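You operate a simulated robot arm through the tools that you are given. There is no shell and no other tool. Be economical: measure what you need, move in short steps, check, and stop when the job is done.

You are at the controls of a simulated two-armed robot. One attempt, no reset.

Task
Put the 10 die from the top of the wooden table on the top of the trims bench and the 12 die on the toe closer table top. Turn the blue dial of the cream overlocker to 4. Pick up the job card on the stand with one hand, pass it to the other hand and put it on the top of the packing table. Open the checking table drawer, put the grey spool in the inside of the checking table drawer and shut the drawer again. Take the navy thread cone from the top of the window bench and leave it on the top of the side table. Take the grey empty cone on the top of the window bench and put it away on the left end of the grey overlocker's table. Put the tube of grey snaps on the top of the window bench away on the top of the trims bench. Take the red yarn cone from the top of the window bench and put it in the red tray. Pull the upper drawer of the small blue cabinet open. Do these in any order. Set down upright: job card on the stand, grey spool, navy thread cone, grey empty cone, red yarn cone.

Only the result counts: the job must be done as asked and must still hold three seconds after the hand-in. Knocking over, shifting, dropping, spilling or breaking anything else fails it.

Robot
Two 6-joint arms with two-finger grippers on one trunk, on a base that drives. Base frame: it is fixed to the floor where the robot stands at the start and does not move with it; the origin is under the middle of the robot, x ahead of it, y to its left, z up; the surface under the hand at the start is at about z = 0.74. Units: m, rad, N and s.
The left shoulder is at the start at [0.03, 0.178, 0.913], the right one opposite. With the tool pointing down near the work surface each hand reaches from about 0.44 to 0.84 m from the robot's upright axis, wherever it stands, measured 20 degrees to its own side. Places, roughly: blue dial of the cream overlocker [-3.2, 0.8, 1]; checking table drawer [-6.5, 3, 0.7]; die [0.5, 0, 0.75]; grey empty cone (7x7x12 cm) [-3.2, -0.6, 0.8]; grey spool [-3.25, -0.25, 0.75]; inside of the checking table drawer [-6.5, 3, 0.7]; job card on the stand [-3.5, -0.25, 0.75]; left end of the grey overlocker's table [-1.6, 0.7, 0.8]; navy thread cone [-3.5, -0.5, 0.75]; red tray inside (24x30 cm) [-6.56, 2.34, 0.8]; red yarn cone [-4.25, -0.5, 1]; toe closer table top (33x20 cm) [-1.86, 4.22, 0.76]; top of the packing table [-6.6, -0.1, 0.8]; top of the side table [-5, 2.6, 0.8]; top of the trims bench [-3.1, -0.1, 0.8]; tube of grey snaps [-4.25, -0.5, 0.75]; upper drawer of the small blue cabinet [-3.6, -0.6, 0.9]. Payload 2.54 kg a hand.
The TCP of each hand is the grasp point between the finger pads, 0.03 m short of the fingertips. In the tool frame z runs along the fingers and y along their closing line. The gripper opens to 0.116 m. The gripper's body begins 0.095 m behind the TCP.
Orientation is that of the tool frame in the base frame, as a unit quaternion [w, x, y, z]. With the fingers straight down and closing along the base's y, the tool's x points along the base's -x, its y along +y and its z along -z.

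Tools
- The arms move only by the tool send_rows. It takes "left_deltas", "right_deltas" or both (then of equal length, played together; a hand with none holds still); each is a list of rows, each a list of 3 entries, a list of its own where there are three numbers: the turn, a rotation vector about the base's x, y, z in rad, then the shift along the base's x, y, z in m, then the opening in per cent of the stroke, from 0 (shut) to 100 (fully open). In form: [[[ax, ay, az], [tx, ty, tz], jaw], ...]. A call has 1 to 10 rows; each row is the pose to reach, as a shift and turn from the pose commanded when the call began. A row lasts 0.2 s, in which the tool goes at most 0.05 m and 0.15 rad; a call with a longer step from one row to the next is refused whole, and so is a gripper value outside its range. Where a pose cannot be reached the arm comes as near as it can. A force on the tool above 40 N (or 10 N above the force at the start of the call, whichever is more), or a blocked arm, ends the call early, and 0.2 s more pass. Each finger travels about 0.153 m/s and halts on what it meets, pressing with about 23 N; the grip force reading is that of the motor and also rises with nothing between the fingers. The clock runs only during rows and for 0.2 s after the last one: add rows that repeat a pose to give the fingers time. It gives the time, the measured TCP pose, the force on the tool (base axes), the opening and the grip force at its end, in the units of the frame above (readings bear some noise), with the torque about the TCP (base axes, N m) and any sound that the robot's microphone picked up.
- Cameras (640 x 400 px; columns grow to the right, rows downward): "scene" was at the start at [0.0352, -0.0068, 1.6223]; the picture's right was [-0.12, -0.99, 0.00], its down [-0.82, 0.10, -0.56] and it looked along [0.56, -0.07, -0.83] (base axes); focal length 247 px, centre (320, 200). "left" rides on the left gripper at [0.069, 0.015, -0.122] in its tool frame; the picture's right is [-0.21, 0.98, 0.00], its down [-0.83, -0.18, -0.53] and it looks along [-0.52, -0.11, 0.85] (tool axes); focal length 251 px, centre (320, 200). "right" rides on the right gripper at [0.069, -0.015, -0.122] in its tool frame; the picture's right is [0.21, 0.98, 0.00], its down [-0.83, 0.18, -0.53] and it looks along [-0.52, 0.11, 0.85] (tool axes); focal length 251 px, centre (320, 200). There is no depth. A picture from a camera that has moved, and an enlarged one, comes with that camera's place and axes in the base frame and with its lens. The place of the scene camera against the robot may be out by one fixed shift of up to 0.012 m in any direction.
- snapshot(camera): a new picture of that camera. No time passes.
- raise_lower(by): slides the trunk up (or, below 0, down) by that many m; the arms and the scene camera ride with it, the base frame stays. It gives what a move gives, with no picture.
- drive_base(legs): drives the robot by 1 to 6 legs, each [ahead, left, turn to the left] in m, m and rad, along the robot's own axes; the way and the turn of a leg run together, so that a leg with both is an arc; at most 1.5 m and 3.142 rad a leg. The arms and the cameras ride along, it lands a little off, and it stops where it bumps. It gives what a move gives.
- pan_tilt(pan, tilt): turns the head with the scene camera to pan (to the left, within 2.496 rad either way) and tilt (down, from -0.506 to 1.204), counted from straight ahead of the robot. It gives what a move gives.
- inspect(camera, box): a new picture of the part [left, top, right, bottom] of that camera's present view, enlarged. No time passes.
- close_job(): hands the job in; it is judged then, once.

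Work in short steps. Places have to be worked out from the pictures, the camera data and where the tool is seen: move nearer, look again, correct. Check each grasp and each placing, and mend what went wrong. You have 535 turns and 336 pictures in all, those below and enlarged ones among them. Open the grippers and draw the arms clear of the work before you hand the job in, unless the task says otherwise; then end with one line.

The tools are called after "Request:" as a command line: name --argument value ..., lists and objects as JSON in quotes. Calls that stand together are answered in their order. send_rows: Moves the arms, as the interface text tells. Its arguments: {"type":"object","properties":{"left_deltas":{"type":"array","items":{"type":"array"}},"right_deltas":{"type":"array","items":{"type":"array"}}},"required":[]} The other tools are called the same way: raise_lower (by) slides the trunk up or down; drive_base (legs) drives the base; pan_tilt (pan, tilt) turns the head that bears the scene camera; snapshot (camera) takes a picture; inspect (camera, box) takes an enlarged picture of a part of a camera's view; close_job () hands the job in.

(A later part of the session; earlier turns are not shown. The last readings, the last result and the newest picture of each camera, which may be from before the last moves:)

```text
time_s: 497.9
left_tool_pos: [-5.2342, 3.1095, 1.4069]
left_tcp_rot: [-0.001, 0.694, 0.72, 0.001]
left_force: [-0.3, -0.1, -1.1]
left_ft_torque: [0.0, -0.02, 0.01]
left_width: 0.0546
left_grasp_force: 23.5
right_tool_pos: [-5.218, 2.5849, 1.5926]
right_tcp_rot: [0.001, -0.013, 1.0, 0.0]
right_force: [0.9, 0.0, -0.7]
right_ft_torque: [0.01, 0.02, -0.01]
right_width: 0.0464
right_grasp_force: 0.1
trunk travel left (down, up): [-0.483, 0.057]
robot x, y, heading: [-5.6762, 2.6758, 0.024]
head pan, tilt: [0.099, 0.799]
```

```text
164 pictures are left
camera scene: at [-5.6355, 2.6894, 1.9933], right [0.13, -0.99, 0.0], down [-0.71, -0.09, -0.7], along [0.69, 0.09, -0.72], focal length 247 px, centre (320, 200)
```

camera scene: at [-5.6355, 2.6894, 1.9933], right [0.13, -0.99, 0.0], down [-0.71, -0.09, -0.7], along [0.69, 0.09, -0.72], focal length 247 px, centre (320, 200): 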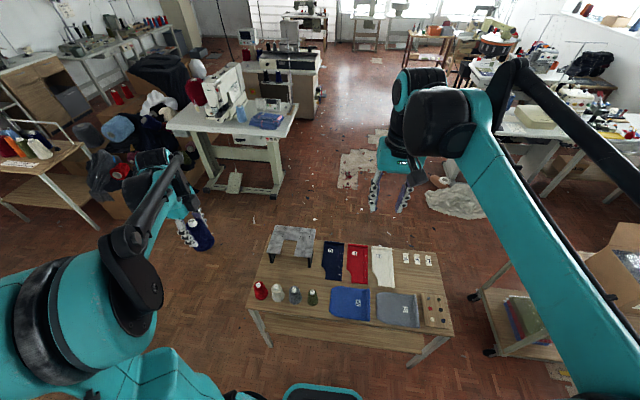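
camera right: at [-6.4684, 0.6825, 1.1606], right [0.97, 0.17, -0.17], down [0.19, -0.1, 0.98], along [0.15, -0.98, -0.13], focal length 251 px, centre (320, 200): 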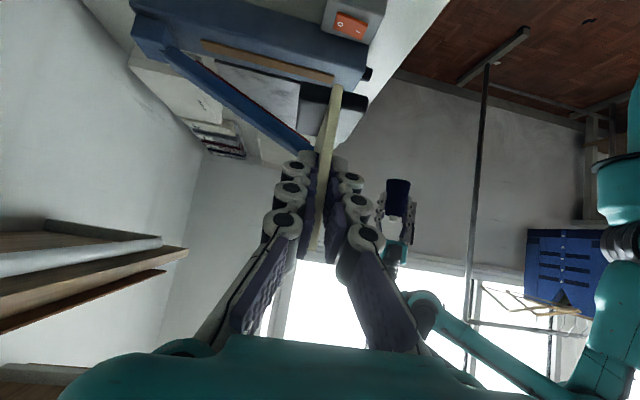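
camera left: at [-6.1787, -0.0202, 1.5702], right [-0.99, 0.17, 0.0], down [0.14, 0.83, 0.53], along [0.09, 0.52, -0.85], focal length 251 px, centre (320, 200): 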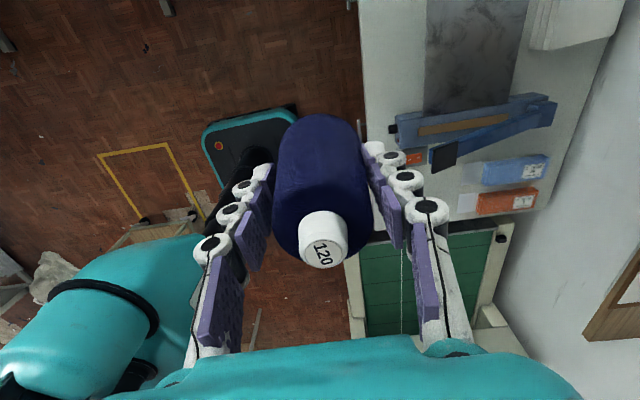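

Request:
inspect --camera "scene" --box '[230, 210, 470, 360]'

```text
2.67 times, centred on (350, 285) of scene
camera zoom: at [-5.6355, 2.6894, 1.9933], right [0.13, -0.99, 0.0], down [-0.71, -0.09, -0.7], along [0.69, 0.09, -0.72], focal length 659 px, centre (240, -27)
```

zoom: 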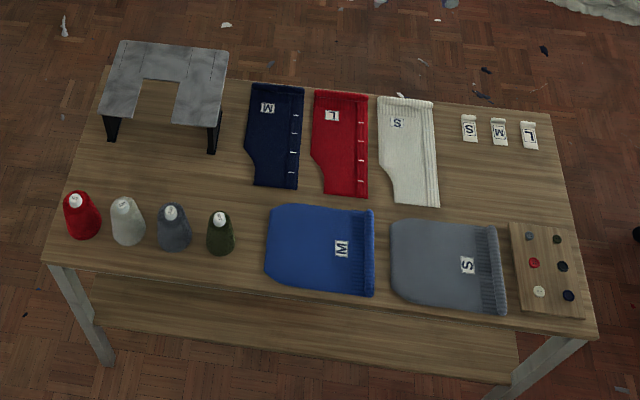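

A good free area on the side table is around (−4.99, 2.27), between the size tags and the grey bag. I strafe 0.58 south, then move the left hand over it.

Request:
drive_base --legs '[[0, -0.58, -0.024]]'

Request:
send_rows --left_deltas '[[[0, 0, 0], [0.03, -0.03, 0], 0], [[0, 0, 0], [0.06, -0.06, 0], 0], [[0, 0, 0], [0.09, -0.09, 0], 0], [[0, 0, 0], [0.12, -0.12, 0], 0], [[0, 0, 0], [0.15, -0.15, 0], 0], [[0, 0, 0], [0.18, -0.18, 0], 0], [[0, 0, 0], [0.21, -0.21, 0], 0], [[0, 0, 0], [0.24, -0.24, 0], 0]]'

Request:
raise_lower --by -0.35

Request:
snapshot --camera "left"

Request:
inspect --camera "scene" --box '[180, 180, 460, 360]'

```text
time_s: 501.1
left_tool_pos: [-5.2147, 2.5234, 1.4089]
left_tcp_rot: [-0.001, 0.705, 0.709, 0.0]
left_force: [0.0, 0.2, -1.5]
left_ft_torque: [-0.03, 0.01, 0.0]
left_width: 0.0549
left_grasp_force: 22.9
right_tool_pos: [-5.2127, 1.9993, 1.5921]
right_tcp_rot: [0.0, 0.0, 1.0, 0.0]
right_force: [-0.2, 0.2, -0.2]
right_ft_torque: [-0.01, 0.0, -0.02]
right_width: 0.0464
right_grasp_force: 0.1
trunk travel left (down, up): [-0.483, 0.057]
robot x, y, heading: [-5.6683, 2.1056, 0.002]
head pan, tilt: [0.099, 0.799]
```

```text
time_s: 502.9
left_tool_pos: [-4.9715, 2.2823, 1.4074]
left_tcp_rot: [-0.002, 0.705, 0.709, 0.001]
left_force: [1.0, -0.8, -2.4]
left_ft_torque: [0.0, 0.04, 0.02]
left_width: 0.0545
left_grasp_force: 22.9
right_tool_pos: [-5.2104, 1.9966, 1.591]
right_tcp_rot: [-0.001, 0.001, 1.0, 0.001]
right_force: [0.1, -0.2, -0.5]
right_ft_torque: [0.03, 0.01, 0.06]
right_width: 0.0463
right_grasp_force: 0.1
trunk travel left (down, up): [-0.483, 0.057]
robot x, y, heading: [-5.6723, 2.105, 0.006]
head pan, tilt: [0.099, 0.799]
```

```text
time_s: 506.4
left_tool_pos: [-4.9722, 2.2829, 1.0595]
left_tcp_rot: [0.0, 0.704, 0.71, 0.001]
left_force: [0.0, -0.3, -1.3]
left_ft_torque: [0.01, 0.04, 0.0]
left_width: 0.0543
left_grasp_force: 23.2
right_tool_pos: [-5.2125, 1.9984, 1.2426]
right_tcp_rot: [0.0, 0.0, 1.0, 0.0]
right_force: [0.1, -0.4, -0.5]
right_ft_torque: [-0.01, 0.02, 0.0]
right_width: 0.0462
right_grasp_force: 0.0
trunk travel left (down, up): [-0.133, 0.407]
robot x, y, heading: [-5.6697, 2.1015, 0.0]
head pan, tilt: [0.099, 0.799]
```

```text
162 pictures are left
camera left: at [-4.9584, 2.3529, 1.18], right [0.98, -0.21, 0.0], down [-0.18, -0.83, 0.53], along [-0.11, -0.52, -0.85], focal length 251 px, centre (320, 200)
```

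left: 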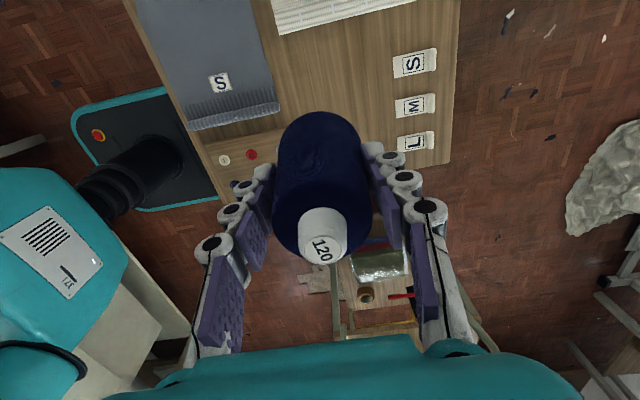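

```text
2.22 times, centred on (320, 270) of scene
camera zoom: at [-5.626, 2.1129, 1.6434], right [0.1, -0.99, 0.0], down [-0.71, -0.07, -0.7], along [0.69, 0.07, -0.72], focal length 549 px, centre (320, 44)
```

zoom: 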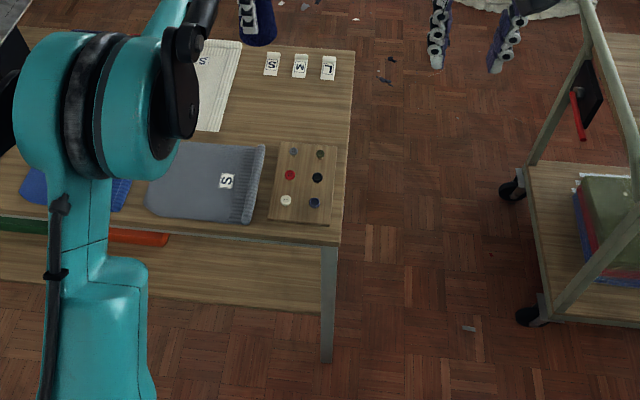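

The foot point is on bare wood. Shift 1.5 cm east and lower.

Request:
send_rows --left_deltas '[[[0, 0, 0], [0.015, 0, -0.035], 0], [[0, 0, 0], [0.015, 0, -0.08], 0], [[0, 0, 0], [0.015, 0, -0.12], 0], [[0, 0, 0], [0.015, 0, -0.16], 0], [[0, 0, 0], [0.015, 0, -0.18], 0]]'

Request:
snapshot --camera "left"

```text
time_s: 507.6
left_tool_pos: [-4.959, 2.2859, 0.8776]
left_tcp_rot: [-0.001, 0.705, 0.71, 0.0]
left_force: [-0.1, -0.4, -1.7]
left_ft_torque: [0.0, 0.02, -0.02]
left_width: 0.0545
left_grasp_force: 22.5
right_tool_pos: [-5.2122, 1.9975, 1.2423]
right_tcp_rot: [0.0, 0.0, 1.0, 0.001]
right_force: [-0.8, 0.2, 0.5]
right_ft_torque: [-0.02, 0.01, 0.0]
right_width: 0.0463
right_grasp_force: 0.0
trunk travel left (down, up): [-0.133, 0.407]
robot x, y, heading: [-5.6688, 2.1062, 0.002]
head pan, tilt: [0.099, 0.799]
```

```text
160 pictures are left
camera left: at [-4.9437, 2.355, 1.0002], right [0.98, -0.21, 0.0], down [-0.18, -0.83, 0.53], along [-0.11, -0.52, -0.85], focal length 251 px, centre (320, 200)
```

left: 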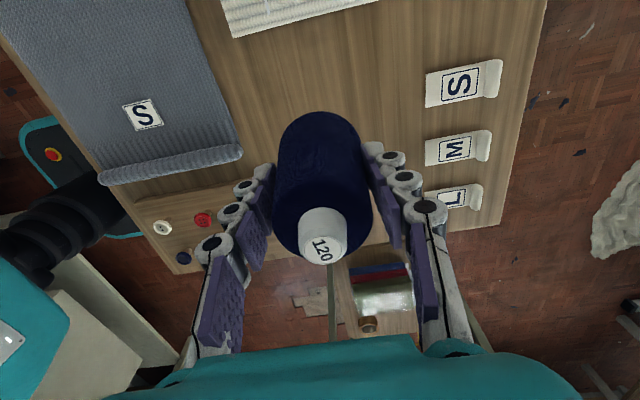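

No contact yet; lower slowly.

Request:
send_rows --left_deltas '[[[0, 0, 0], [0, 0, -0.005], 0], [[0, 0, 0], [0, 0, -0.01], 0], [[0, 0, 0], [0, 0, -0.015], 0], [[0, 0, 0], [0, 0, -0.02], 0], [[0, 0, 0], [0, 0, -0.025], 0], [[0, 0, 0], [0, 0, -0.03], 0]]'

```text
time_s: 509.0
left_tool_pos: [-4.9581, 2.2849, 0.8482]
left_tcp_rot: [-0.001, 0.705, 0.709, 0.0]
left_force: [0.1, -0.2, -1.7]
left_ft_torque: [-0.02, -0.04, -0.02]
left_width: 0.0543
left_grasp_force: 23.0
right_tool_pos: [-5.2127, 1.9971, 1.2418]
right_tcp_rot: [0.0, 0.0, 1.0, 0.0]
right_force: [-0.3, -0.4, -0.4]
right_ft_torque: [0.02, 0.01, -0.04]
right_width: 0.0463
right_grasp_force: 0.1
trunk travel left (down, up): [-0.133, 0.407]
robot x, y, heading: [-5.6694, 2.1006, -0.0]
head pan, tilt: [0.099, 0.799]
```

Request:
send_rows --left_deltas '[[[0, 0, 0], [0, 0, -0.005], 0], [[0, 0, 0], [0, 0, -0.01], 0], [[0, 0, 0], [0, 0, -0.015], 0], [[0, 0, 0], [0, 0, -0.02], 0], [[0, 0, 0], [0, 0, -0.025], 0], [[0, 0, 0], [0, 0, -0.03], 0]]'

Request:
snapshot --camera "left"

```text
time_s: 510.4
left_tool_pos: [-4.9586, 2.2841, 0.8198]
left_tcp_rot: [-0.001, 0.705, 0.709, 0.002]
left_force: [1.7, 1.1, 5.5]
left_ft_torque: [0.08, -0.25, 0.01]
left_width: 0.0544
left_grasp_force: 22.7
right_tool_pos: [-5.2139, 1.9978, 1.2419]
right_tcp_rot: [0.0, 0.0, 1.0, 0.0]
right_force: [0.1, 0.3, 0.3]
right_ft_torque: [0.0, 0.01, 0.01]
right_width: 0.0465
right_grasp_force: 0.1
trunk travel left (down, up): [-0.133, 0.407]
robot x, y, heading: [-5.6739, 2.1017, 0.002]
head pan, tilt: [0.099, 0.799]
```

```text
159 pictures are left
camera left: at [-4.9442, 2.3529, 0.941], right [0.98, -0.21, 0.0], down [-0.18, -0.83, 0.53], along [-0.11, -0.52, -0.85], focal length 251 px, centre (320, 200)
```

left: 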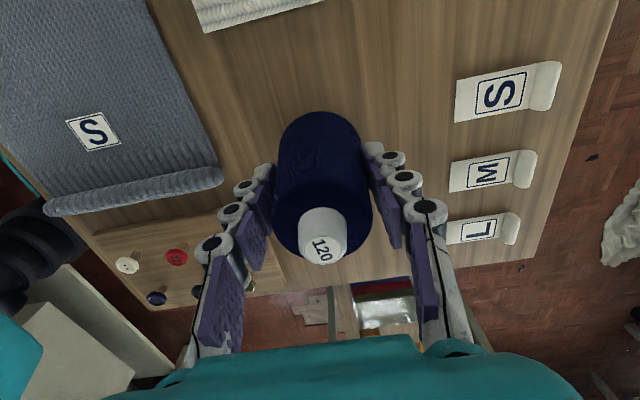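

Contact begins (table at z≈0.755). Press 2 mm more, release, and rise.

Request:
send_rows --left_deltas '[[[0, 0, 0], [0, 0, -0.001], 0], [[0, 0, 0], [0, 0, -0.001], 52], [[0, 0, 0], [0, 0, -0.001], 65], [[0, 0, 0], [0, 0, -0.001], 75], [[0, 0, 0], [0, 0, 0.04], 75], [[0, 0, 0], [0, 0, 0.085], 75], [[0, 0, 0], [0, 0, 0.13], 75], [[0, 0, 0], [0, 0, 0.175], 75], [[0, 0, 0], [0, 0, 0.22], 75]]'

Request:
snapshot --camera "left"

```text
time_s: 512.4
left_tool_pos: [-4.9595, 2.2839, 1.0391]
left_tcp_rot: [0.0, 0.705, 0.709, 0.0]
left_force: [0.5, -0.4, 1.5]
left_ft_torque: [0.03, -0.01, -0.03]
left_width: 0.087
left_grasp_force: 0.1
right_tool_pos: [-5.2131, 1.9973, 1.2427]
right_tcp_rot: [0.001, -0.001, 1.0, 0.0]
right_force: [0.0, 0.2, 0.1]
right_ft_torque: [0.01, -0.04, -0.03]
right_width: 0.0463
right_grasp_force: 0.1
trunk travel left (down, up): [-0.133, 0.407]
robot x, y, heading: [-5.6721, 2.1034, -0.006]
head pan, tilt: [0.099, 0.799]
```

```text
158 pictures are left
camera left: at [-4.9455, 2.3515, 1.1615], right [0.98, -0.21, 0.0], down [-0.18, -0.83, 0.53], along [-0.11, -0.52, -0.85], focal length 251 px, centre (320, 200)
```

left: 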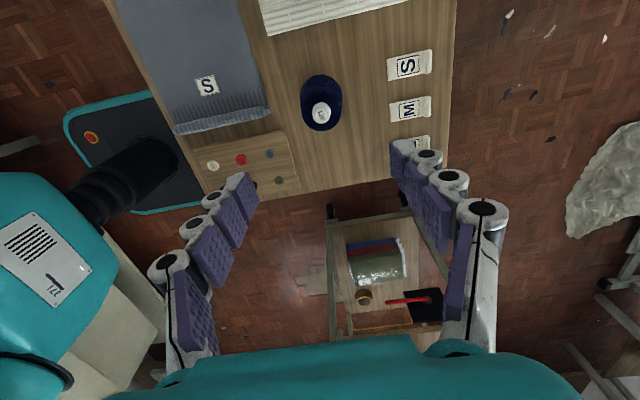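

The navy cone stands upright on the side table. Last item: the red yarn cone. I retract the left hand, raise, and drive back to the window bench.

Request:
send_rows --left_deltas '[[[0, 0, 0], [-0.03, 0.01, 0.03], 60], [[0, 0, 0], [-0.07, 0.02, 0.05], 40], [[0, 0, 0], [-0.11, 0.03, 0.06], 20], [[0, 0, 0], [-0.15, 0.05, 0.07], 20], [[0, 0, 0], [-0.19, 0.07, 0.08], 20]]'

Request:
raise_lower --by 0.36

Request:
drive_base --legs '[[0, 0, -1.571], [1.2, 0, 0], [0.41, 0, 0]]'

```text
time_s: 513.6
left_tool_pos: [-5.1495, 2.3545, 1.1185]
left_tcp_rot: [0.0, 0.706, 0.708, 0.001]
left_force: [-1.3, -0.5, 0.1]
left_ft_torque: [0.0, -0.06, 0.02]
left_width: 0.0231
left_grasp_force: 0.1
right_tool_pos: [-5.2154, 1.9978, 1.2434]
right_tcp_rot: [0.001, 0.0, 1.0, 0.0]
right_force: [0.2, -1.0, -0.2]
right_ft_torque: [-0.01, -0.05, -0.01]
right_width: 0.0464
right_grasp_force: 0.0
trunk travel left (down, up): [-0.133, 0.407]
robot x, y, heading: [-5.6735, 2.1026, 0.001]
head pan, tilt: [0.099, 0.799]
```

```text
time_s: 517.1
left_tool_pos: [-5.1476, 2.3544, 1.4786]
left_tcp_rot: [0.0, 0.704, 0.71, 0.0]
left_force: [-0.2, 1.1, 0.0]
left_ft_torque: [-0.01, -0.02, 0.0]
left_width: 0.0229
left_grasp_force: 0.0
right_tool_pos: [-5.2129, 1.9975, 1.602]
right_tcp_rot: [0.0, 0.0, 1.0, 0.001]
right_force: [-0.2, -0.1, -0.1]
right_ft_torque: [0.0, -0.01, 0.02]
right_width: 0.0466
right_grasp_force: 0.0
trunk travel left (down, up): [-0.493, 0.047]
robot x, y, heading: [-5.6707, 2.1048, 0.004]
head pan, tilt: [0.099, 0.799]
```

```text
time_s: 529.1
left_tool_pos: [-5.4817, -0.0398, 1.4797]
left_tcp_rot: [0.0, 1.0, -0.018, 0.001]
left_force: [-0.1, -0.1, -1.3]
left_ft_torque: [0.02, -0.03, 0.01]
left_width: 0.0232
left_grasp_force: 0.1
right_tool_pos: [-5.8382, 0.0422, 1.6022]
right_tcp_rot: [0.0, 0.723, 0.691, -0.001]
right_force: [0.1, 0.3, -0.2]
right_ft_torque: [0.01, -0.02, 0.01]
right_width: 0.0465
right_grasp_force: 0.0
trunk travel left (down, up): [-0.493, 0.047]
robot x, y, heading: [-5.7083, 0.4919, -1.613]
head pan, tilt: [0.099, 0.799]
```

The left hand is near the rack's hangers; I pull it back 9 cm, straighten heading, then strafe east.

Request:
send_rows --left_deltas '[[[0, 0, 0], [0, 0.03, 0], 20], [[0, 0, 0], [0, 0.06, 0], 20], [[0, 0, 0], [0, 0.09, 0], 20]]' --right_deltas '[[[0, 0, 0], [0, 0.02, 0], 40], [[0, 0, 0], [0, 0.04, 0], 40], [[0, 0, 0], [0, 0.05, 0], 40]]'

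Request:
drive_base --legs '[[0, 0, 0.042], [0, 1.4, 0], [0, 0.2, 0]]'

Request:
pan_tilt --pan -0.1 --tilt 0.8

Request:
snapshot --camera "scene"

```text
time_s: 529.9
left_tool_pos: [-5.4815, 0.0497, 1.48]
left_tcp_rot: [-0.001, 1.0, -0.019, 0.001]
left_force: [0.8, 1.3, 0.1]
left_ft_torque: [-0.03, -0.01, 0.0]
left_width: 0.0233
left_grasp_force: 0.0
right_tool_pos: [-5.8358, 0.0917, 1.6022]
right_tcp_rot: [0.0, 0.722, 0.692, 0.0]
right_force: [0.4, 0.4, 1.0]
right_ft_torque: [0.0, 0.06, -0.04]
right_width: 0.0463
right_grasp_force: 0.0
trunk travel left (down, up): [-0.493, 0.047]
robot x, y, heading: [-5.7122, 0.494, -1.615]
head pan, tilt: [0.099, 0.799]
```

```text
time_s: 538.5
left_tool_pos: [-3.8606, 0.0703, 1.4797]
left_tcp_rot: [0.0, 1.0, 0.007, 0.001]
left_force: [-0.8, 0.4, 0.7]
left_ft_torque: [-0.01, 0.01, 0.03]
left_width: 0.0232
left_grasp_force: 0.1
right_tool_pos: [-4.2185, 0.0925, 1.6022]
right_tcp_rot: [0.0, 0.705, 0.709, 0.001]
right_force: [-0.4, 0.2, 0.5]
right_ft_torque: [0.01, -0.01, 0.03]
right_width: 0.0462
right_grasp_force: 0.1
trunk travel left (down, up): [-0.493, 0.047]
robot x, y, heading: [-4.1077, 0.499, -1.563]
head pan, tilt: [0.099, 0.799]
```

```text
time_s: 539.2
left_tool_pos: [-3.8568, 0.0697, 1.4792]
left_tcp_rot: [0.0, 1.0, 0.007, 0.001]
left_force: [-0.3, 0.4, -0.1]
left_ft_torque: [-0.01, 0.06, 0.01]
left_width: 0.0231
left_grasp_force: 0.1
right_tool_pos: [-4.2127, 0.0935, 1.6021]
right_tcp_rot: [-0.001, 0.705, 0.709, -0.001]
right_force: [-0.5, -0.7, -0.7]
right_ft_torque: [0.03, 0.04, 0.0]
right_width: 0.0464
right_grasp_force: 0.0
trunk travel left (down, up): [-0.493, 0.047]
robot x, y, heading: [-4.1141, 0.5016, -1.56]
head pan, tilt: [-0.099, 0.799]
```

```text
157 pictures are left
camera scene: at [-4.1225, 0.4526, 2.0034], right [-1.0, 0.09, 0.0], down [0.06, 0.71, -0.7], along [-0.06, -0.69, -0.72], focal length 247 px, centre (320, 200)
```

scene: 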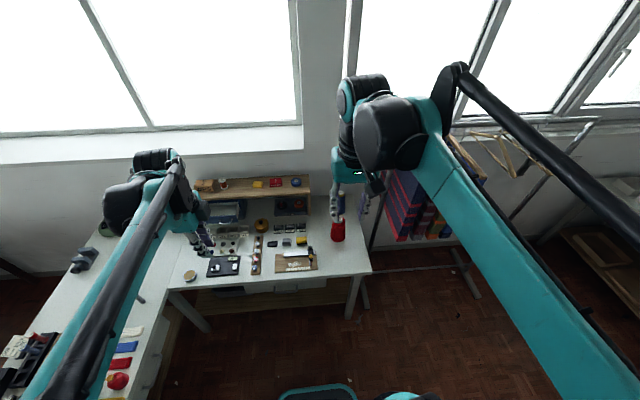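

I drive 0.24 ahead and bring the right hand over the red cone.

Request:
drive_base --legs '[[0.24, 0, -0.01]]'

Request:
send_rows --right_deltas '[[[0, 0, 0], [-0.015, -0.04, 0], 60], [[0, 0, 0], [-0.03, -0.08, 0], 70], [[0, 0, 0], [-0.045, -0.12, 0], 85], [[0, 0, 0], [-0.06, -0.16, 0], 95], [[0, 0, 0], [-0.075, -0.2, 0], 95], [[0, 0, 0], [-0.09, -0.24, 0], 95]]'

Request:
raise_lower --by -0.35

Request:
snapshot --camera "right"

```text
time_s: 541.0
left_tool_pos: [-3.8617, -0.1742, 1.4803]
left_tcp_rot: [0.0, 1.0, 0.002, 0.0]
left_force: [-0.1, 0.0, -0.1]
left_ft_torque: [0.03, -0.02, 0.03]
left_width: 0.0233
left_grasp_force: 0.0
right_tool_pos: [-4.2185, -0.1479, 1.6013]
right_tcp_rot: [0.001, 0.708, 0.707, 0.0]
right_force: [0.1, -0.1, 0.0]
right_ft_torque: [0.0, -0.04, 0.0]
right_width: 0.0464
right_grasp_force: 0.0
trunk travel left (down, up): [-0.493, 0.047]
robot x, y, heading: [-4.1117, 0.2601, -1.568]
head pan, tilt: [-0.099, 0.799]
```

```text
time_s: 542.4
left_tool_pos: [-3.8616, -0.1786, 1.4789]
left_tcp_rot: [-0.001, 1.0, 0.002, 0.001]
left_force: [-0.2, -0.4, -0.5]
left_ft_torque: [0.08, -0.01, 0.01]
left_width: 0.0234
left_grasp_force: 0.1
right_tool_pos: [-4.3105, -0.3926, 1.6008]
right_tcp_rot: [-0.001, 0.707, 0.707, 0.001]
right_force: [-0.2, -0.8, -0.3]
right_ft_torque: [0.09, -0.05, 0.02]
right_width: 0.1102
right_grasp_force: 0.0
trunk travel left (down, up): [-0.493, 0.047]
robot x, y, heading: [-4.1094, 0.2573, -1.571]
head pan, tilt: [-0.099, 0.799]
```

```text
time_s: 545.9
left_tool_pos: [-3.862, -0.176, 1.1303]
left_tcp_rot: [0.001, 1.0, 0.003, 0.001]
left_force: [0.1, 0.0, 0.3]
left_ft_torque: [-0.03, 0.02, 0.02]
left_width: 0.0234
left_grasp_force: 0.1
right_tool_pos: [-4.3085, -0.39, 1.2522]
right_tcp_rot: [0.0, 0.708, 0.706, 0.0]
right_force: [0.3, -0.1, 0.4]
right_ft_torque: [0.03, -0.02, 0.0]
right_width: 0.1102
right_grasp_force: 0.1
trunk travel left (down, up): [-0.143, 0.397]
robot x, y, heading: [-4.1095, 0.2586, -1.568]
head pan, tilt: [-0.099, 0.799]
```

```text
156 pictures are left
camera right: at [-4.3235, -0.3201, 1.3742], right [0.98, 0.21, 0.0], down [0.18, -0.83, 0.53], along [0.11, -0.52, -0.85], focal length 251 px, centre (320, 200)
```

right: 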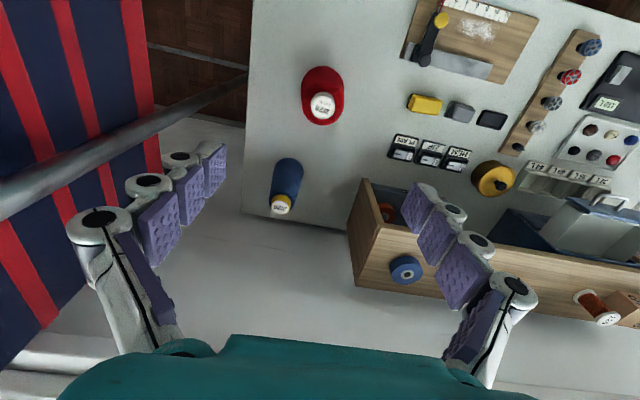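

Red cone at about (−4.304,−0.396). Lower the arm 0.2 and check.

Request:
send_rows --right_deltas '[[[0, 0, 0], [0.004, -0.006, -0.04], 95], [[0, 0, 0], [0.004, -0.006, -0.085], 95], [[0, 0, 0], [0.004, -0.006, -0.13], 95], [[0, 0, 0], [0.004, -0.006, -0.175], 95], [[0, 0, 0], [0.004, -0.006, -0.22], 95]]'

Request:
snapshot --camera "right"

```text
time_s: 547.0
left_tool_pos: [-3.8617, -0.1765, 1.1295]
left_tcp_rot: [0.0, 1.0, 0.003, 0.001]
left_force: [0.1, -0.2, 0.9]
left_ft_torque: [0.01, 0.02, -0.03]
left_width: 0.0232
left_grasp_force: 0.1
right_tool_pos: [-4.3069, -0.395, 1.0325]
right_tcp_rot: [0.0, 0.708, 0.707, 0.0]
right_force: [-0.6, -0.1, -0.2]
right_ft_torque: [0.03, -0.03, -0.02]
right_width: 0.11
right_grasp_force: 0.1
trunk travel left (down, up): [-0.143, 0.397]
robot x, y, heading: [-4.1069, 0.2575, -1.569]
head pan, tilt: [-0.099, 0.799]
```

```text
155 pictures are left
camera right: at [-4.3222, -0.3258, 1.1543], right [0.98, 0.21, 0.0], down [0.18, -0.83, 0.53], along [0.11, -0.52, -0.85], focal length 251 px, centre (320, 200)
```

right: 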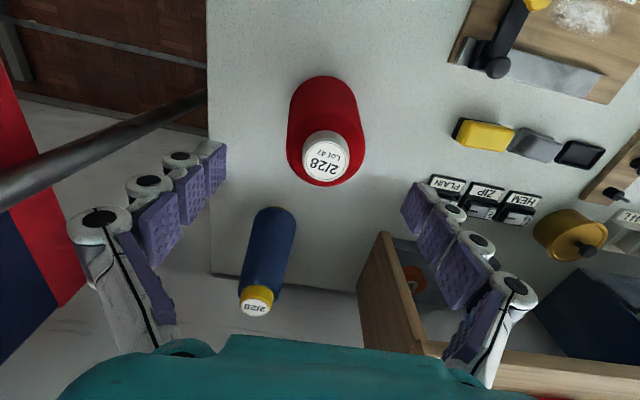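

Descend to z≈0.87 and close on the cone.

Request:
send_rows --right_deltas '[[[0, 0, 0], [0.003, -0.006, -0.04], 95], [[0, 0, 0], [0.003, -0.006, -0.08], 95], [[0, 0, 0], [0.003, -0.006, -0.12], 95], [[0, 0, 0], [0.003, -0.006, -0.162], 95], [[0, 0, 0], [0.003, -0.006, -0.162], 70], [[0, 0, 0], [0.003, -0.006, -0.162], 45], [[0, 0, 0], [0.003, -0.006, -0.162], 20], [[0, 0, 0], [0.003, -0.006, -0.162], 0], [[0, 0, 0], [0.003, -0.006, -0.162], 0]]'

Request:
snapshot --camera "right"

```text
time_s: 548.1
left_tool_pos: [-3.8618, -0.175, 1.1307]
left_tcp_rot: [-0.001, 1.0, 0.003, 0.001]
left_force: [-0.3, -0.3, 0.0]
left_ft_torque: [0.03, 0.02, 0.03]
left_width: 0.0233
left_grasp_force: 0.1
right_tool_pos: [-4.3022, -0.4016, 0.8751]
right_tcp_rot: [0.0, 0.708, 0.707, 0.0]
right_force: [1.8, 4.7, 13.8]
right_ft_torque: [-0.1, -0.19, 0.11]
right_width: 0.0836
right_grasp_force: 1.7
trunk travel left (down, up): [-0.143, 0.397]
robot x, y, heading: [-4.1118, 0.2566, -1.573]
head pan, tilt: [-0.099, 0.799]
stopped in row 5 (right hand): the force on the tool passed its limit at 101 N (the readings are from after the stop); the commanded pose is now the measured one
```

```text
154 pictures are left
camera right: at [-4.3167, -0.3329, 0.9972], right [0.98, 0.21, 0.0], down [0.18, -0.83, 0.53], along [0.11, -0.52, -0.85], focal length 251 px, centre (320, 200)
```

right: 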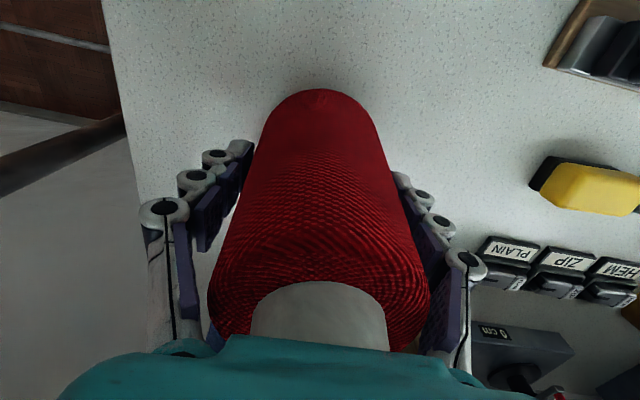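

The cone's top touched the palm (cone is ~17 cm tall). Rise 2 cm and close there.

Request:
send_rows --right_deltas '[[[0, 0, 0], [0, 0, 0.02], 75], [[0, 0, 0], [0, 0, 0.022], 75], [[0, 0, 0], [0, 0, 0.022], 55], [[0, 0, 0], [0, 0, 0.022], 30], [[0, 0, 0], [0, 0, 0.022], 0], [[0, 0, 0], [0, 0, 0.022], 0], [[0, 0, 0], [0, 0, 0.022], 0]]'

Request:
snapshot --camera "right"

```text
time_s: 549.7
left_tool_pos: [-3.8615, -0.1754, 1.1299]
left_tcp_rot: [0.0, 1.0, 0.003, 0.001]
left_force: [-0.3, -0.4, -0.2]
left_ft_torque: [-0.02, -0.01, -0.02]
left_width: 0.023
left_grasp_force: 0.0
right_tool_pos: [-4.3019, -0.4023, 0.895]
right_tcp_rot: [0.0, 0.707, 0.707, 0.0]
right_force: [1.9, -0.5, 3.1]
right_ft_torque: [-0.02, -0.06, 0.05]
right_width: 0.0794
right_grasp_force: 23.4
trunk travel left (down, up): [-0.143, 0.397]
robot x, y, heading: [-4.1074, 0.2564, -1.568]
head pan, tilt: [-0.099, 0.799]
```

```text
153 pictures are left
camera right: at [-4.3165, -0.3335, 1.0179], right [0.98, 0.21, 0.0], down [0.18, -0.83, 0.53], along [0.11, -0.52, -0.85], focal length 251 px, centre (320, 200)
```

right: 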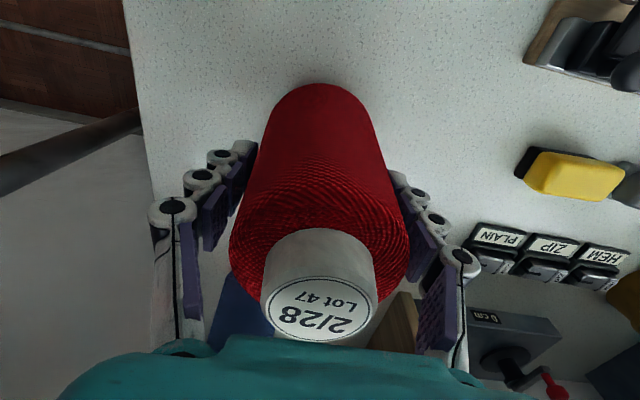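

Gripped (7.9 cm). Lift a little and check the hold.

Request:
send_rows --right_deltas '[[[0, 0, 0], [0, 0, 0.02], 0], [[0, 0, 0], [0, 0, 0.05], 0], [[0, 0, 0], [0, 0, 0.08], 0], [[0, 0, 0], [0, 0, 0.12], 0]]'

Request:
snapshot --camera "right"

```text
time_s: 550.7
left_tool_pos: [-3.8615, -0.1755, 1.1297]
left_tcp_rot: [-0.001, 1.0, 0.002, 0.001]
left_force: [0.9, -0.2, 0.2]
left_ft_torque: [-0.01, -0.02, 0.02]
left_width: 0.0232
left_grasp_force: 0.0
right_tool_pos: [-4.3032, -0.4013, 1.0186]
right_tcp_rot: [0.0, 0.707, 0.707, 0.0]
right_force: [0.5, -0.2, -2.2]
right_ft_torque: [0.0, -0.01, 0.0]
right_width: 0.0798
right_grasp_force: 22.9
trunk travel left (down, up): [-0.143, 0.397]
robot x, y, heading: [-4.1151, 0.2611, -1.572]
head pan, tilt: [-0.099, 0.799]
```

```text
152 pictures are left
camera right: at [-4.3193, -0.3335, 1.1397], right [0.98, 0.21, 0.0], down [0.18, -0.83, 0.53], along [0.11, -0.52, -0.85], focal length 251 px, centre (320, 200)
```

right: 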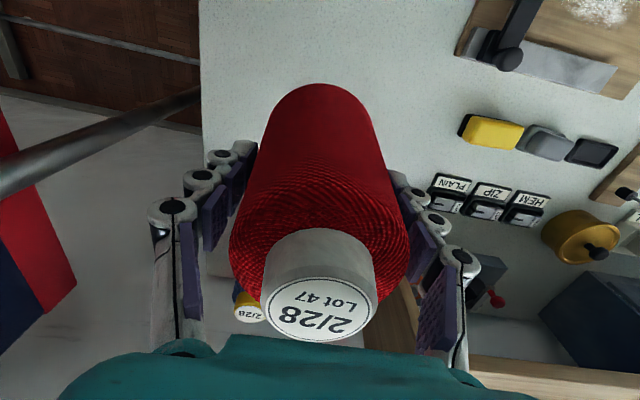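

Held well. Raise the trunk and retract the hand, then drive back toward the red tray.

Request:
raise_lower --by 0.38

Request:
send_rows --left_deltas '[[[0, 0, 0], [0, 0, 0], 20], [[0, 0, 0], [0, 0, 0], 20], [[0, 0, 0], [0, 0, 0], 20], [[0, 0, 0], [0, 0, 0], 20], [[0, 0, 0], [0, 0, 0], 20], [[0, 0, 0], [0, 0, 0], 20]]' --right_deltas '[[[0, 0, 0], [0.01, 0.045, 0], 0], [[0, 0, 0], [0.02, 0.09, 0], 0], [[0, 0, 0], [0.03, 0.135, 0], 0], [[0, 0, 0], [0.04, 0.18, 0], 0], [[0, 0, 0], [0.05, 0.225, 0], 0], [[0, 0, 0], [0.06, 0.26, 0], 0]]'

Request:
drive_base --legs '[[-0.235, 0, 0]]'

```text
time_s: 554.4
left_tool_pos: [-3.8617, -0.1763, 1.5109]
left_tcp_rot: [0.001, 1.0, 0.002, 0.001]
left_force: [0.4, 0.2, 0.2]
left_ft_torque: [0.0, 0.01, 0.01]
left_width: 0.0232
left_grasp_force: 0.1
right_tool_pos: [-4.304, -0.4033, 1.3966]
right_tcp_rot: [0.0, 0.708, 0.706, 0.001]
right_force: [0.4, 0.0, -1.6]
right_ft_torque: [0.0, -0.04, -0.02]
right_width: 0.0796
right_grasp_force: 22.9
trunk travel left (down, up): [-0.523, 0.017]
robot x, y, heading: [-4.1111, 0.2575, -1.575]
head pan, tilt: [-0.099, 0.799]
```

```text
time_s: 555.8
left_tool_pos: [-3.8607, -0.1753, 1.5106]
left_tcp_rot: [0.001, 1.0, 0.003, 0.001]
left_force: [0.5, 0.8, 0.7]
left_ft_torque: [0.0, -0.03, -0.01]
left_width: 0.0232
left_grasp_force: 0.0
right_tool_pos: [-4.247, -0.1421, 1.3962]
right_tcp_rot: [0.0, 0.708, 0.706, 0.0]
right_force: [-0.4, -0.8, -2.1]
right_ft_torque: [-0.03, 0.0, 0.04]
right_width: 0.0798
right_grasp_force: 22.7
trunk travel left (down, up): [-0.523, 0.017]
robot x, y, heading: [-4.1091, 0.2596, -1.57]
head pan, tilt: [-0.099, 0.799]
```

```text
time_s: 557.5
left_tool_pos: [-3.8597, 0.0585, 1.51]
left_tcp_rot: [-0.001, 1.0, 0.005, 0.001]
left_force: [-0.8, -0.6, -0.2]
left_ft_torque: [0.01, 0.0, 0.0]
left_width: 0.023
left_grasp_force: 0.0
right_tool_pos: [-4.2452, 0.0889, 1.3945]
right_tcp_rot: [0.0, 0.706, 0.708, 0.0]
right_force: [0.2, 0.0, -2.2]
right_ft_torque: [0.03, 0.02, -0.01]
right_width: 0.0799
right_grasp_force: 23.3
trunk travel left (down, up): [-0.523, 0.017]
robot x, y, heading: [-4.1114, 0.4897, -1.566]
head pan, tilt: [-0.099, 0.799]
```

Strafe west, turn west, and strafe north to face the red tray.

Request:
drive_base --legs '[[0, -1.4, 0], [0, -0.2, 0], [0, 0, -1.571], [0, -1.2, 0], [0, -0.4, 0]]'

Request:
pan_tilt --pan 0.0 --tilt 0.8

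Request:
snapshot --camera "scene"

```text
time_s: 577.4
left_tool_pos: [-6.1151, 1.8809, 1.5098]
left_tcp_rot: [-0.001, -0.7, 0.715, -0.001]
left_force: [0.8, -0.4, 0.0]
left_ft_torque: [-0.01, -0.03, 0.03]
left_width: 0.023
left_grasp_force: 0.1
right_tool_pos: [-6.0732, 2.265, 1.3952]
right_tcp_rot: [0.0, 1.0, -0.014, 0.001]
right_force: [0.7, 0.0, -2.1]
right_ft_torque: [-0.02, 0.03, -0.02]
right_width: 0.0793
right_grasp_force: 23.4
trunk travel left (down, up): [-0.523, 0.017]
robot x, y, heading: [-5.6723, 2.1214, 3.115]
head pan, tilt: [-0.099, 0.799]
```

```text
time_s: 578.0
left_tool_pos: [-6.1144, 1.8831, 1.5098]
left_tcp_rot: [-0.002, -0.699, 0.715, -0.002]
left_force: [0.0, -0.1, 0.4]
left_ft_torque: [0.03, -0.01, 0.02]
left_width: 0.0231
left_grasp_force: 0.0
right_tool_pos: [-6.0736, 2.2674, 1.3957]
right_tcp_rot: [0.0, 1.0, -0.013, 0.0]
right_force: [-0.5, 0.3, -2.4]
right_ft_torque: [-0.02, -0.01, -0.02]
right_width: 0.0795
right_grasp_force: 22.3
trunk travel left (down, up): [-0.523, 0.017]
robot x, y, heading: [-5.6743, 2.1207, 3.114]
head pan, tilt: [0.0, 0.799]
```

```text
151 pictures are left
camera scene: at [-5.7313, 2.1234, 2.0333], right [0.03, 1.0, 0.0], down [0.72, -0.02, -0.7], along [-0.7, 0.02, -0.72], focal length 247 px, centre (320, 200)
```

scene: 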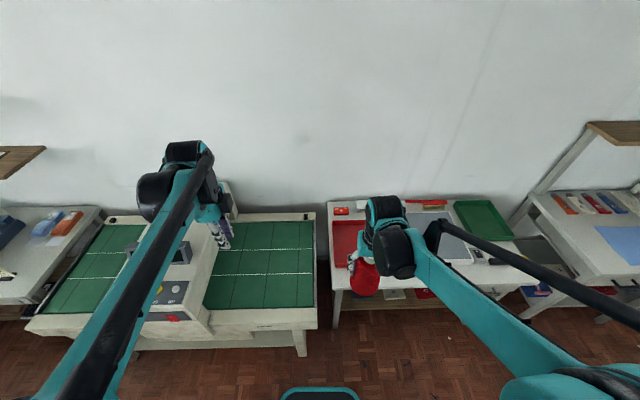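

The red tray's centre is about (−6.5, 2.36). I drive 0.12 ahead and extend the right hand over it.

Request:
drive_base --legs '[[0.12, 0, 0.027]]'

Request:
send_rows --right_deltas '[[[0, 0, 0], [-0.045, 0.013, 0], 0], [[0, 0, 0], [-0.09, 0.026, 0], 0], [[0, 0, 0], [-0.135, 0.04, 0], 0], [[0, 0, 0], [-0.18, 0.053, 0], 0], [[0, 0, 0], [-0.225, 0.066, 0], 0], [[0, 0, 0], [-0.27, 0.08, 0], 0], [[0, 0, 0], [-0.31, 0.093, 0], 0]]'

Request:
snapshot --camera "right"

Request:
snapshot --camera "scene"

```text
time_s: 579.2
left_tool_pos: [-6.2249, 1.8719, 1.5103]
left_tcp_rot: [0.001, 0.71, -0.705, 0.0]
left_force: [1.1, 0.2, 0.5]
left_ft_torque: [0.01, 0.02, -0.01]
left_width: 0.023
left_grasp_force: 0.1
right_tool_pos: [-6.1945, 2.2567, 1.3957]
right_tcp_rot: [0.0, 1.0, 0.001, -0.001]
right_force: [0.3, -0.1, -2.5]
right_ft_torque: [-0.04, -0.03, -0.02]
right_width: 0.0793
right_grasp_force: 22.6
trunk travel left (down, up): [-0.523, 0.017]
robot x, y, heading: [-5.7904, 2.122, -3.14]
head pan, tilt: [0.0, 0.799]
```

```text
time_s: 580.9
left_tool_pos: [-6.2283, 1.8725, 1.5089]
left_tcp_rot: [0.001, 0.71, -0.704, 0.001]
left_force: [-0.8, -0.2, -0.7]
left_ft_torque: [-0.03, -0.07, 0.0]
left_width: 0.0233
left_grasp_force: 0.0
right_tool_pos: [-6.5083, 2.3503, 1.3933]
right_tcp_rot: [0.0, 1.0, 0.0, 0.0]
right_force: [0.6, 0.0, -2.9]
right_ft_torque: [-0.02, -0.05, -0.01]
right_width: 0.0792
right_grasp_force: 22.8
trunk travel left (down, up): [-0.523, 0.017]
robot x, y, heading: [-5.7939, 2.1211, -3.141]
head pan, tilt: [0.0, 0.799]
```

```text
150 pictures are left
camera right: at [-6.4388, 2.3654, 1.5157], right [0.22, -0.98, 0.0], down [-0.83, -0.18, 0.53], along [-0.52, -0.12, -0.85], focal length 251 px, centre (320, 200)
```

right: 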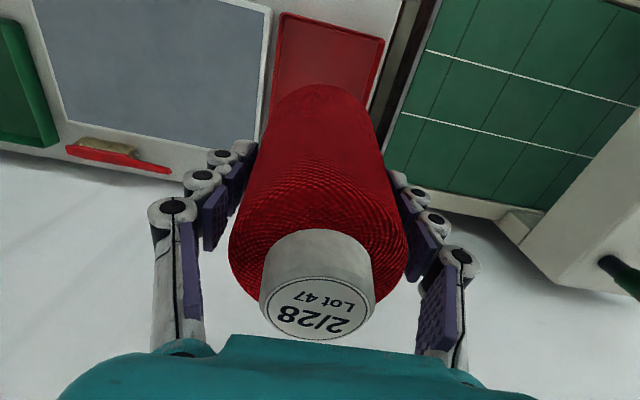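

```text
149 pictures are left
camera scene: at [-5.853, 2.1238, 2.0332], right [0.0, 1.0, 0.0], down [0.72, 0.0, -0.7], along [-0.7, 0.0, -0.72], focal length 247 px, centre (320, 200)
```

scene: 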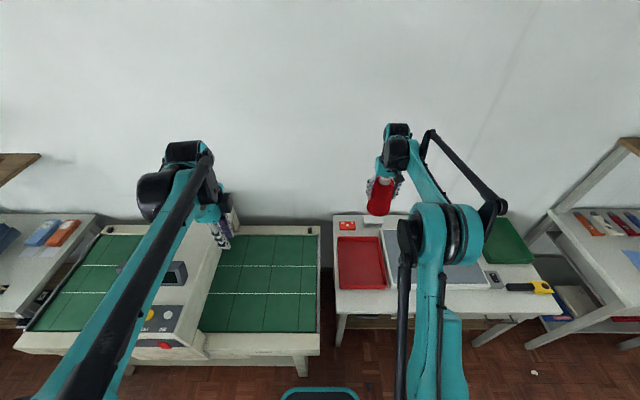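

Tray centre confirmed at (−6.56, 2.356). I raise the left hand for clearance over the press, shift the right hand 5 cm deeper, then lower the trunk 0.25.

Request:
send_rows --left_deltas '[[[0, 0, 0], [0.01, 0, 0.04], 20], [[0, 0, 0], [0.02, 0, 0.08], 20], [[0, 0, 0], [0.03, 0, 0.12], 20], [[0, 0, 0], [0.04, 0, 0.16], 20], [[0, 0, 0], [0.05, 0, 0.2], 20]]' --right_deltas '[[[0, 0, 0], [-0.02, 0, 0], 0], [[0, 0, 0], [-0.04, 0.002, 0], 0], [[0, 0, 0], [-0.047, 0.004, 0], 0], [[0, 0, 0], [-0.047, 0.004, -0.03], 0], [[0, 0, 0], [-0.047, 0.004, -0.07], 0]]'

Request:
raise_lower --by -0.25

Request:
snapshot --camera "right"

Request:
snapshot --camera "scene"

```text
time_s: 582.0
left_tool_pos: [-6.1774, 1.8765, 1.707]
left_tcp_rot: [0.0, 0.71, -0.704, 0.003]
left_force: [-0.3, 0.7, -0.1]
left_ft_torque: [0.01, -0.01, 0.0]
left_width: 0.0232
left_grasp_force: 0.1
right_tool_pos: [-6.5515, 2.3553, 1.3237]
right_tcp_rot: [0.0, 1.0, 0.002, -0.001]
right_force: [-0.3, -0.5, -2.6]
right_ft_torque: [-0.02, 0.0, 0.01]
right_width: 0.0793
right_grasp_force: 23.0
trunk travel left (down, up): [-0.523, 0.017]
robot x, y, heading: [-5.7944, 2.1208, -3.143]
head pan, tilt: [0.0, 0.799]
```

```text
time_s: 584.6
left_tool_pos: [-6.1747, 1.877, 1.458]
left_tcp_rot: [0.001, 0.71, -0.704, 0.0]
left_force: [-0.3, 1.0, 0.4]
left_ft_torque: [0.0, 0.0, -0.04]
left_width: 0.0231
left_grasp_force: 0.1
right_tool_pos: [-6.5513, 2.3543, 1.0753]
right_tcp_rot: [0.0, 1.0, 0.001, 0.0]
right_force: [0.2, -0.2, -1.5]
right_ft_torque: [-0.02, 0.0, 0.02]
right_width: 0.0796
right_grasp_force: 23.2
trunk travel left (down, up): [-0.273, 0.267]
robot x, y, heading: [-5.7937, 2.121, -3.139]
head pan, tilt: [0.0, 0.799]
```

```text
148 pictures are left
camera right: at [-6.4811, 2.3696, 1.1968], right [0.22, -0.98, 0.0], down [-0.83, -0.18, 0.53], along [-0.52, -0.12, -0.85], focal length 251 px, centre (320, 200)
```

right: 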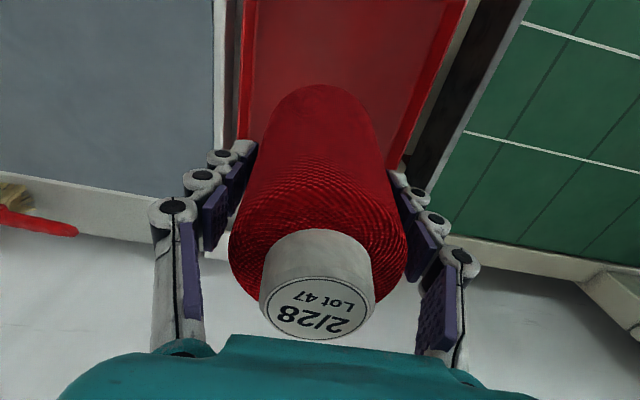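

```text
147 pictures are left
camera scene: at [-5.8497, 2.1226, 1.7835], right [0.0, 1.0, 0.0], down [0.72, 0.0, -0.7], along [-0.7, 0.0, -0.72], focal length 247 px, centre (320, 200)
```

scene: 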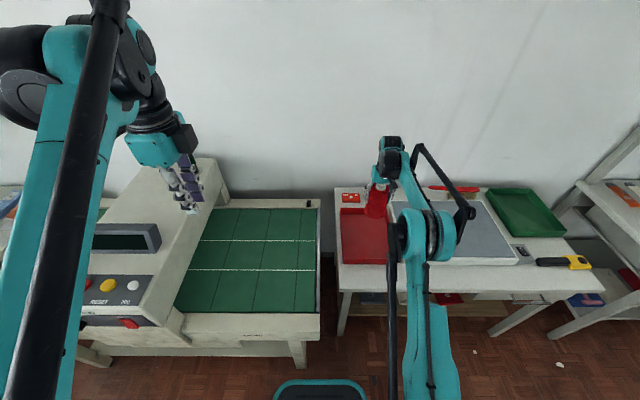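

Foot point is inside the tray; shift 1.2 cm −y to centre and lower.

Request:
send_rows --right_deltas '[[[0, 0, 0], [0, -0.012, -0.03], 0], [[0, 0, 0], [0, -0.012, -0.07], 0], [[0, 0, 0], [0, -0.012, -0.11], 0], [[0, 0, 0], [0, -0.012, -0.14], 0], [[0, 0, 0], [0, -0.012, -0.15], 0]]'

Request:
snapshot --camera "right"

```text
time_s: 585.8
left_tool_pos: [-6.1749, 1.8762, 1.4562]
left_tcp_rot: [0.001, 0.71, -0.704, 0.0]
left_force: [0.3, -0.2, -0.2]
left_ft_torque: [0.03, -0.03, 0.01]
left_width: 0.0232
left_grasp_force: 0.1
right_tool_pos: [-6.5497, 2.3418, 0.9247]
right_tcp_rot: [0.0, 1.0, 0.001, 0.0]
right_force: [0.3, -0.3, -2.3]
right_ft_torque: [0.01, 0.01, -0.03]
right_width: 0.0795
right_grasp_force: 23.8
trunk travel left (down, up): [-0.273, 0.267]
robot x, y, heading: [-5.7924, 2.1205, -3.139]
head pan, tilt: [0.0, 0.799]
```

```text
146 pictures are left
camera right: at [-6.4804, 2.3569, 1.0473], right [0.22, -0.98, 0.0], down [-0.83, -0.18, 0.53], along [-0.52, -0.12, -0.85], focal length 251 px, centre (320, 200)
```

right: 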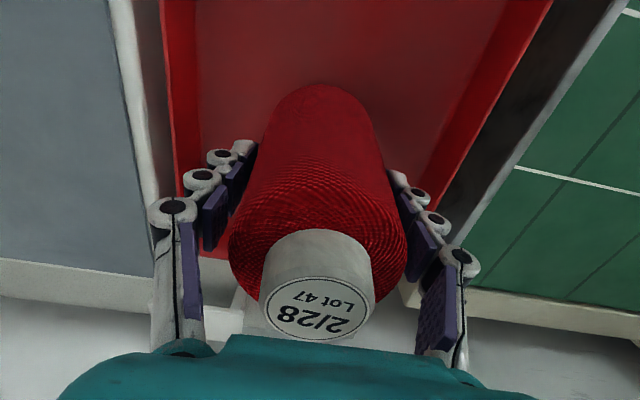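

Lower in small steps to contact.

Request:
send_rows --right_deltas '[[[0, 0, 0], [0, 0, -0.005], 0], [[0, 0, 0], [0, 0, -0.01], 0], [[0, 0, 0], [0, 0, -0.014], 0], [[0, 0, 0], [0, 0, -0.018], 0], [[0, 0, 0], [0, 0, -0.022], 0], [[0, 0, 0], [0, 0, -0.025], 0]]'

```text
time_s: 587.2
left_tool_pos: [-6.1747, 1.8769, 1.457]
left_tcp_rot: [0.0, 0.711, -0.704, 0.0]
left_force: [-0.2, -0.2, 0.8]
left_ft_torque: [0.03, 0.01, -0.01]
left_width: 0.0233
left_grasp_force: 0.1
right_tool_pos: [-6.5482, 2.3417, 0.9006]
right_tcp_rot: [-0.001, 1.0, 0.001, 0.0]
right_force: [-3.3, 0.0, 9.6]
right_ft_torque: [0.28, 0.24, 0.11]
right_width: 0.0795
right_grasp_force: 23.4
trunk travel left (down, up): [-0.273, 0.267]
robot x, y, heading: [-5.7925, 2.1214, -3.136]
head pan, tilt: [0.0, 0.799]
```

Contact. Open fully and rise.

Request:
send_rows --right_deltas '[[[0, 0, 0], [0, 0, 0], 75], [[0, 0, 0], [0, 0, 0], 88], [[0, 0, 0], [0, 0, 0], 95], [[0, 0, 0], [0, 0, 0.03], 95], [[0, 0, 0], [0, 0, 0.07], 95], [[0, 0, 0], [0, 0, 0.11], 95], [[0, 0, 0], [0, 0, 0.155], 95], [[0, 0, 0], [0, 0, 0.2], 95], [[0, 0, 0], [0, 0, 0.24], 95]]'

Request:
snapshot --camera "right"

Request:
snapshot --camera "scene"

```text
time_s: 589.2
left_tool_pos: [-6.1742, 1.8756, 1.4575]
left_tcp_rot: [0.001, 0.71, -0.704, 0.001]
left_force: [0.4, -0.2, 0.7]
left_ft_torque: [0.01, 0.02, -0.01]
left_width: 0.0231
left_grasp_force: 0.1
right_tool_pos: [-6.5479, 2.3442, 1.1401]
right_tcp_rot: [0.0, 1.0, 0.001, -0.002]
right_force: [0.3, -0.9, 0.2]
right_ft_torque: [0.01, 0.03, 0.03]
right_width: 0.1106
right_grasp_force: 0.2
trunk travel left (down, up): [-0.273, 0.267]
robot x, y, heading: [-5.7897, 2.1216, -3.137]
head pan, tilt: [0.0, 0.799]
```

```text
145 pictures are left
camera right: at [-6.4789, 2.3584, 1.2629], right [0.22, -0.98, 0.0], down [-0.83, -0.18, 0.53], along [-0.52, -0.12, -0.85], focal length 251 px, centre (320, 200)
```

right: 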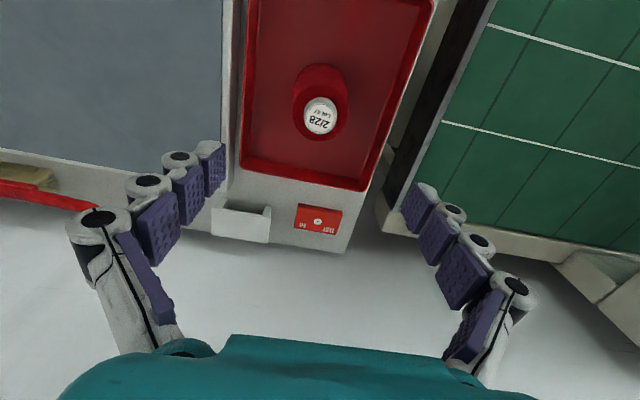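

```text
144 pictures are left
camera scene: at [-5.8484, 2.1223, 1.7834], right [0.0, 1.0, 0.0], down [0.72, 0.0, -0.7], along [-0.7, 0.0, -0.72], focal length 247 px, centre (320, 200)
```

scene: 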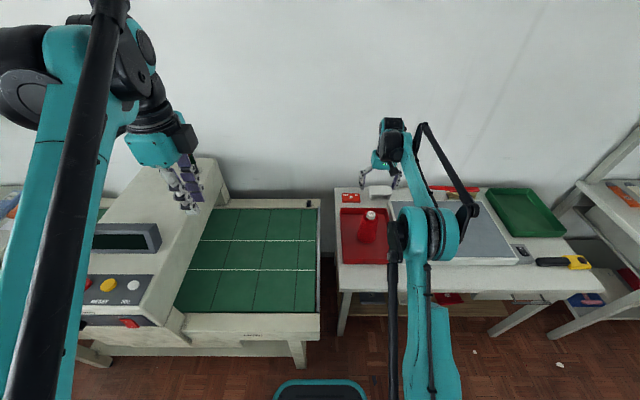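

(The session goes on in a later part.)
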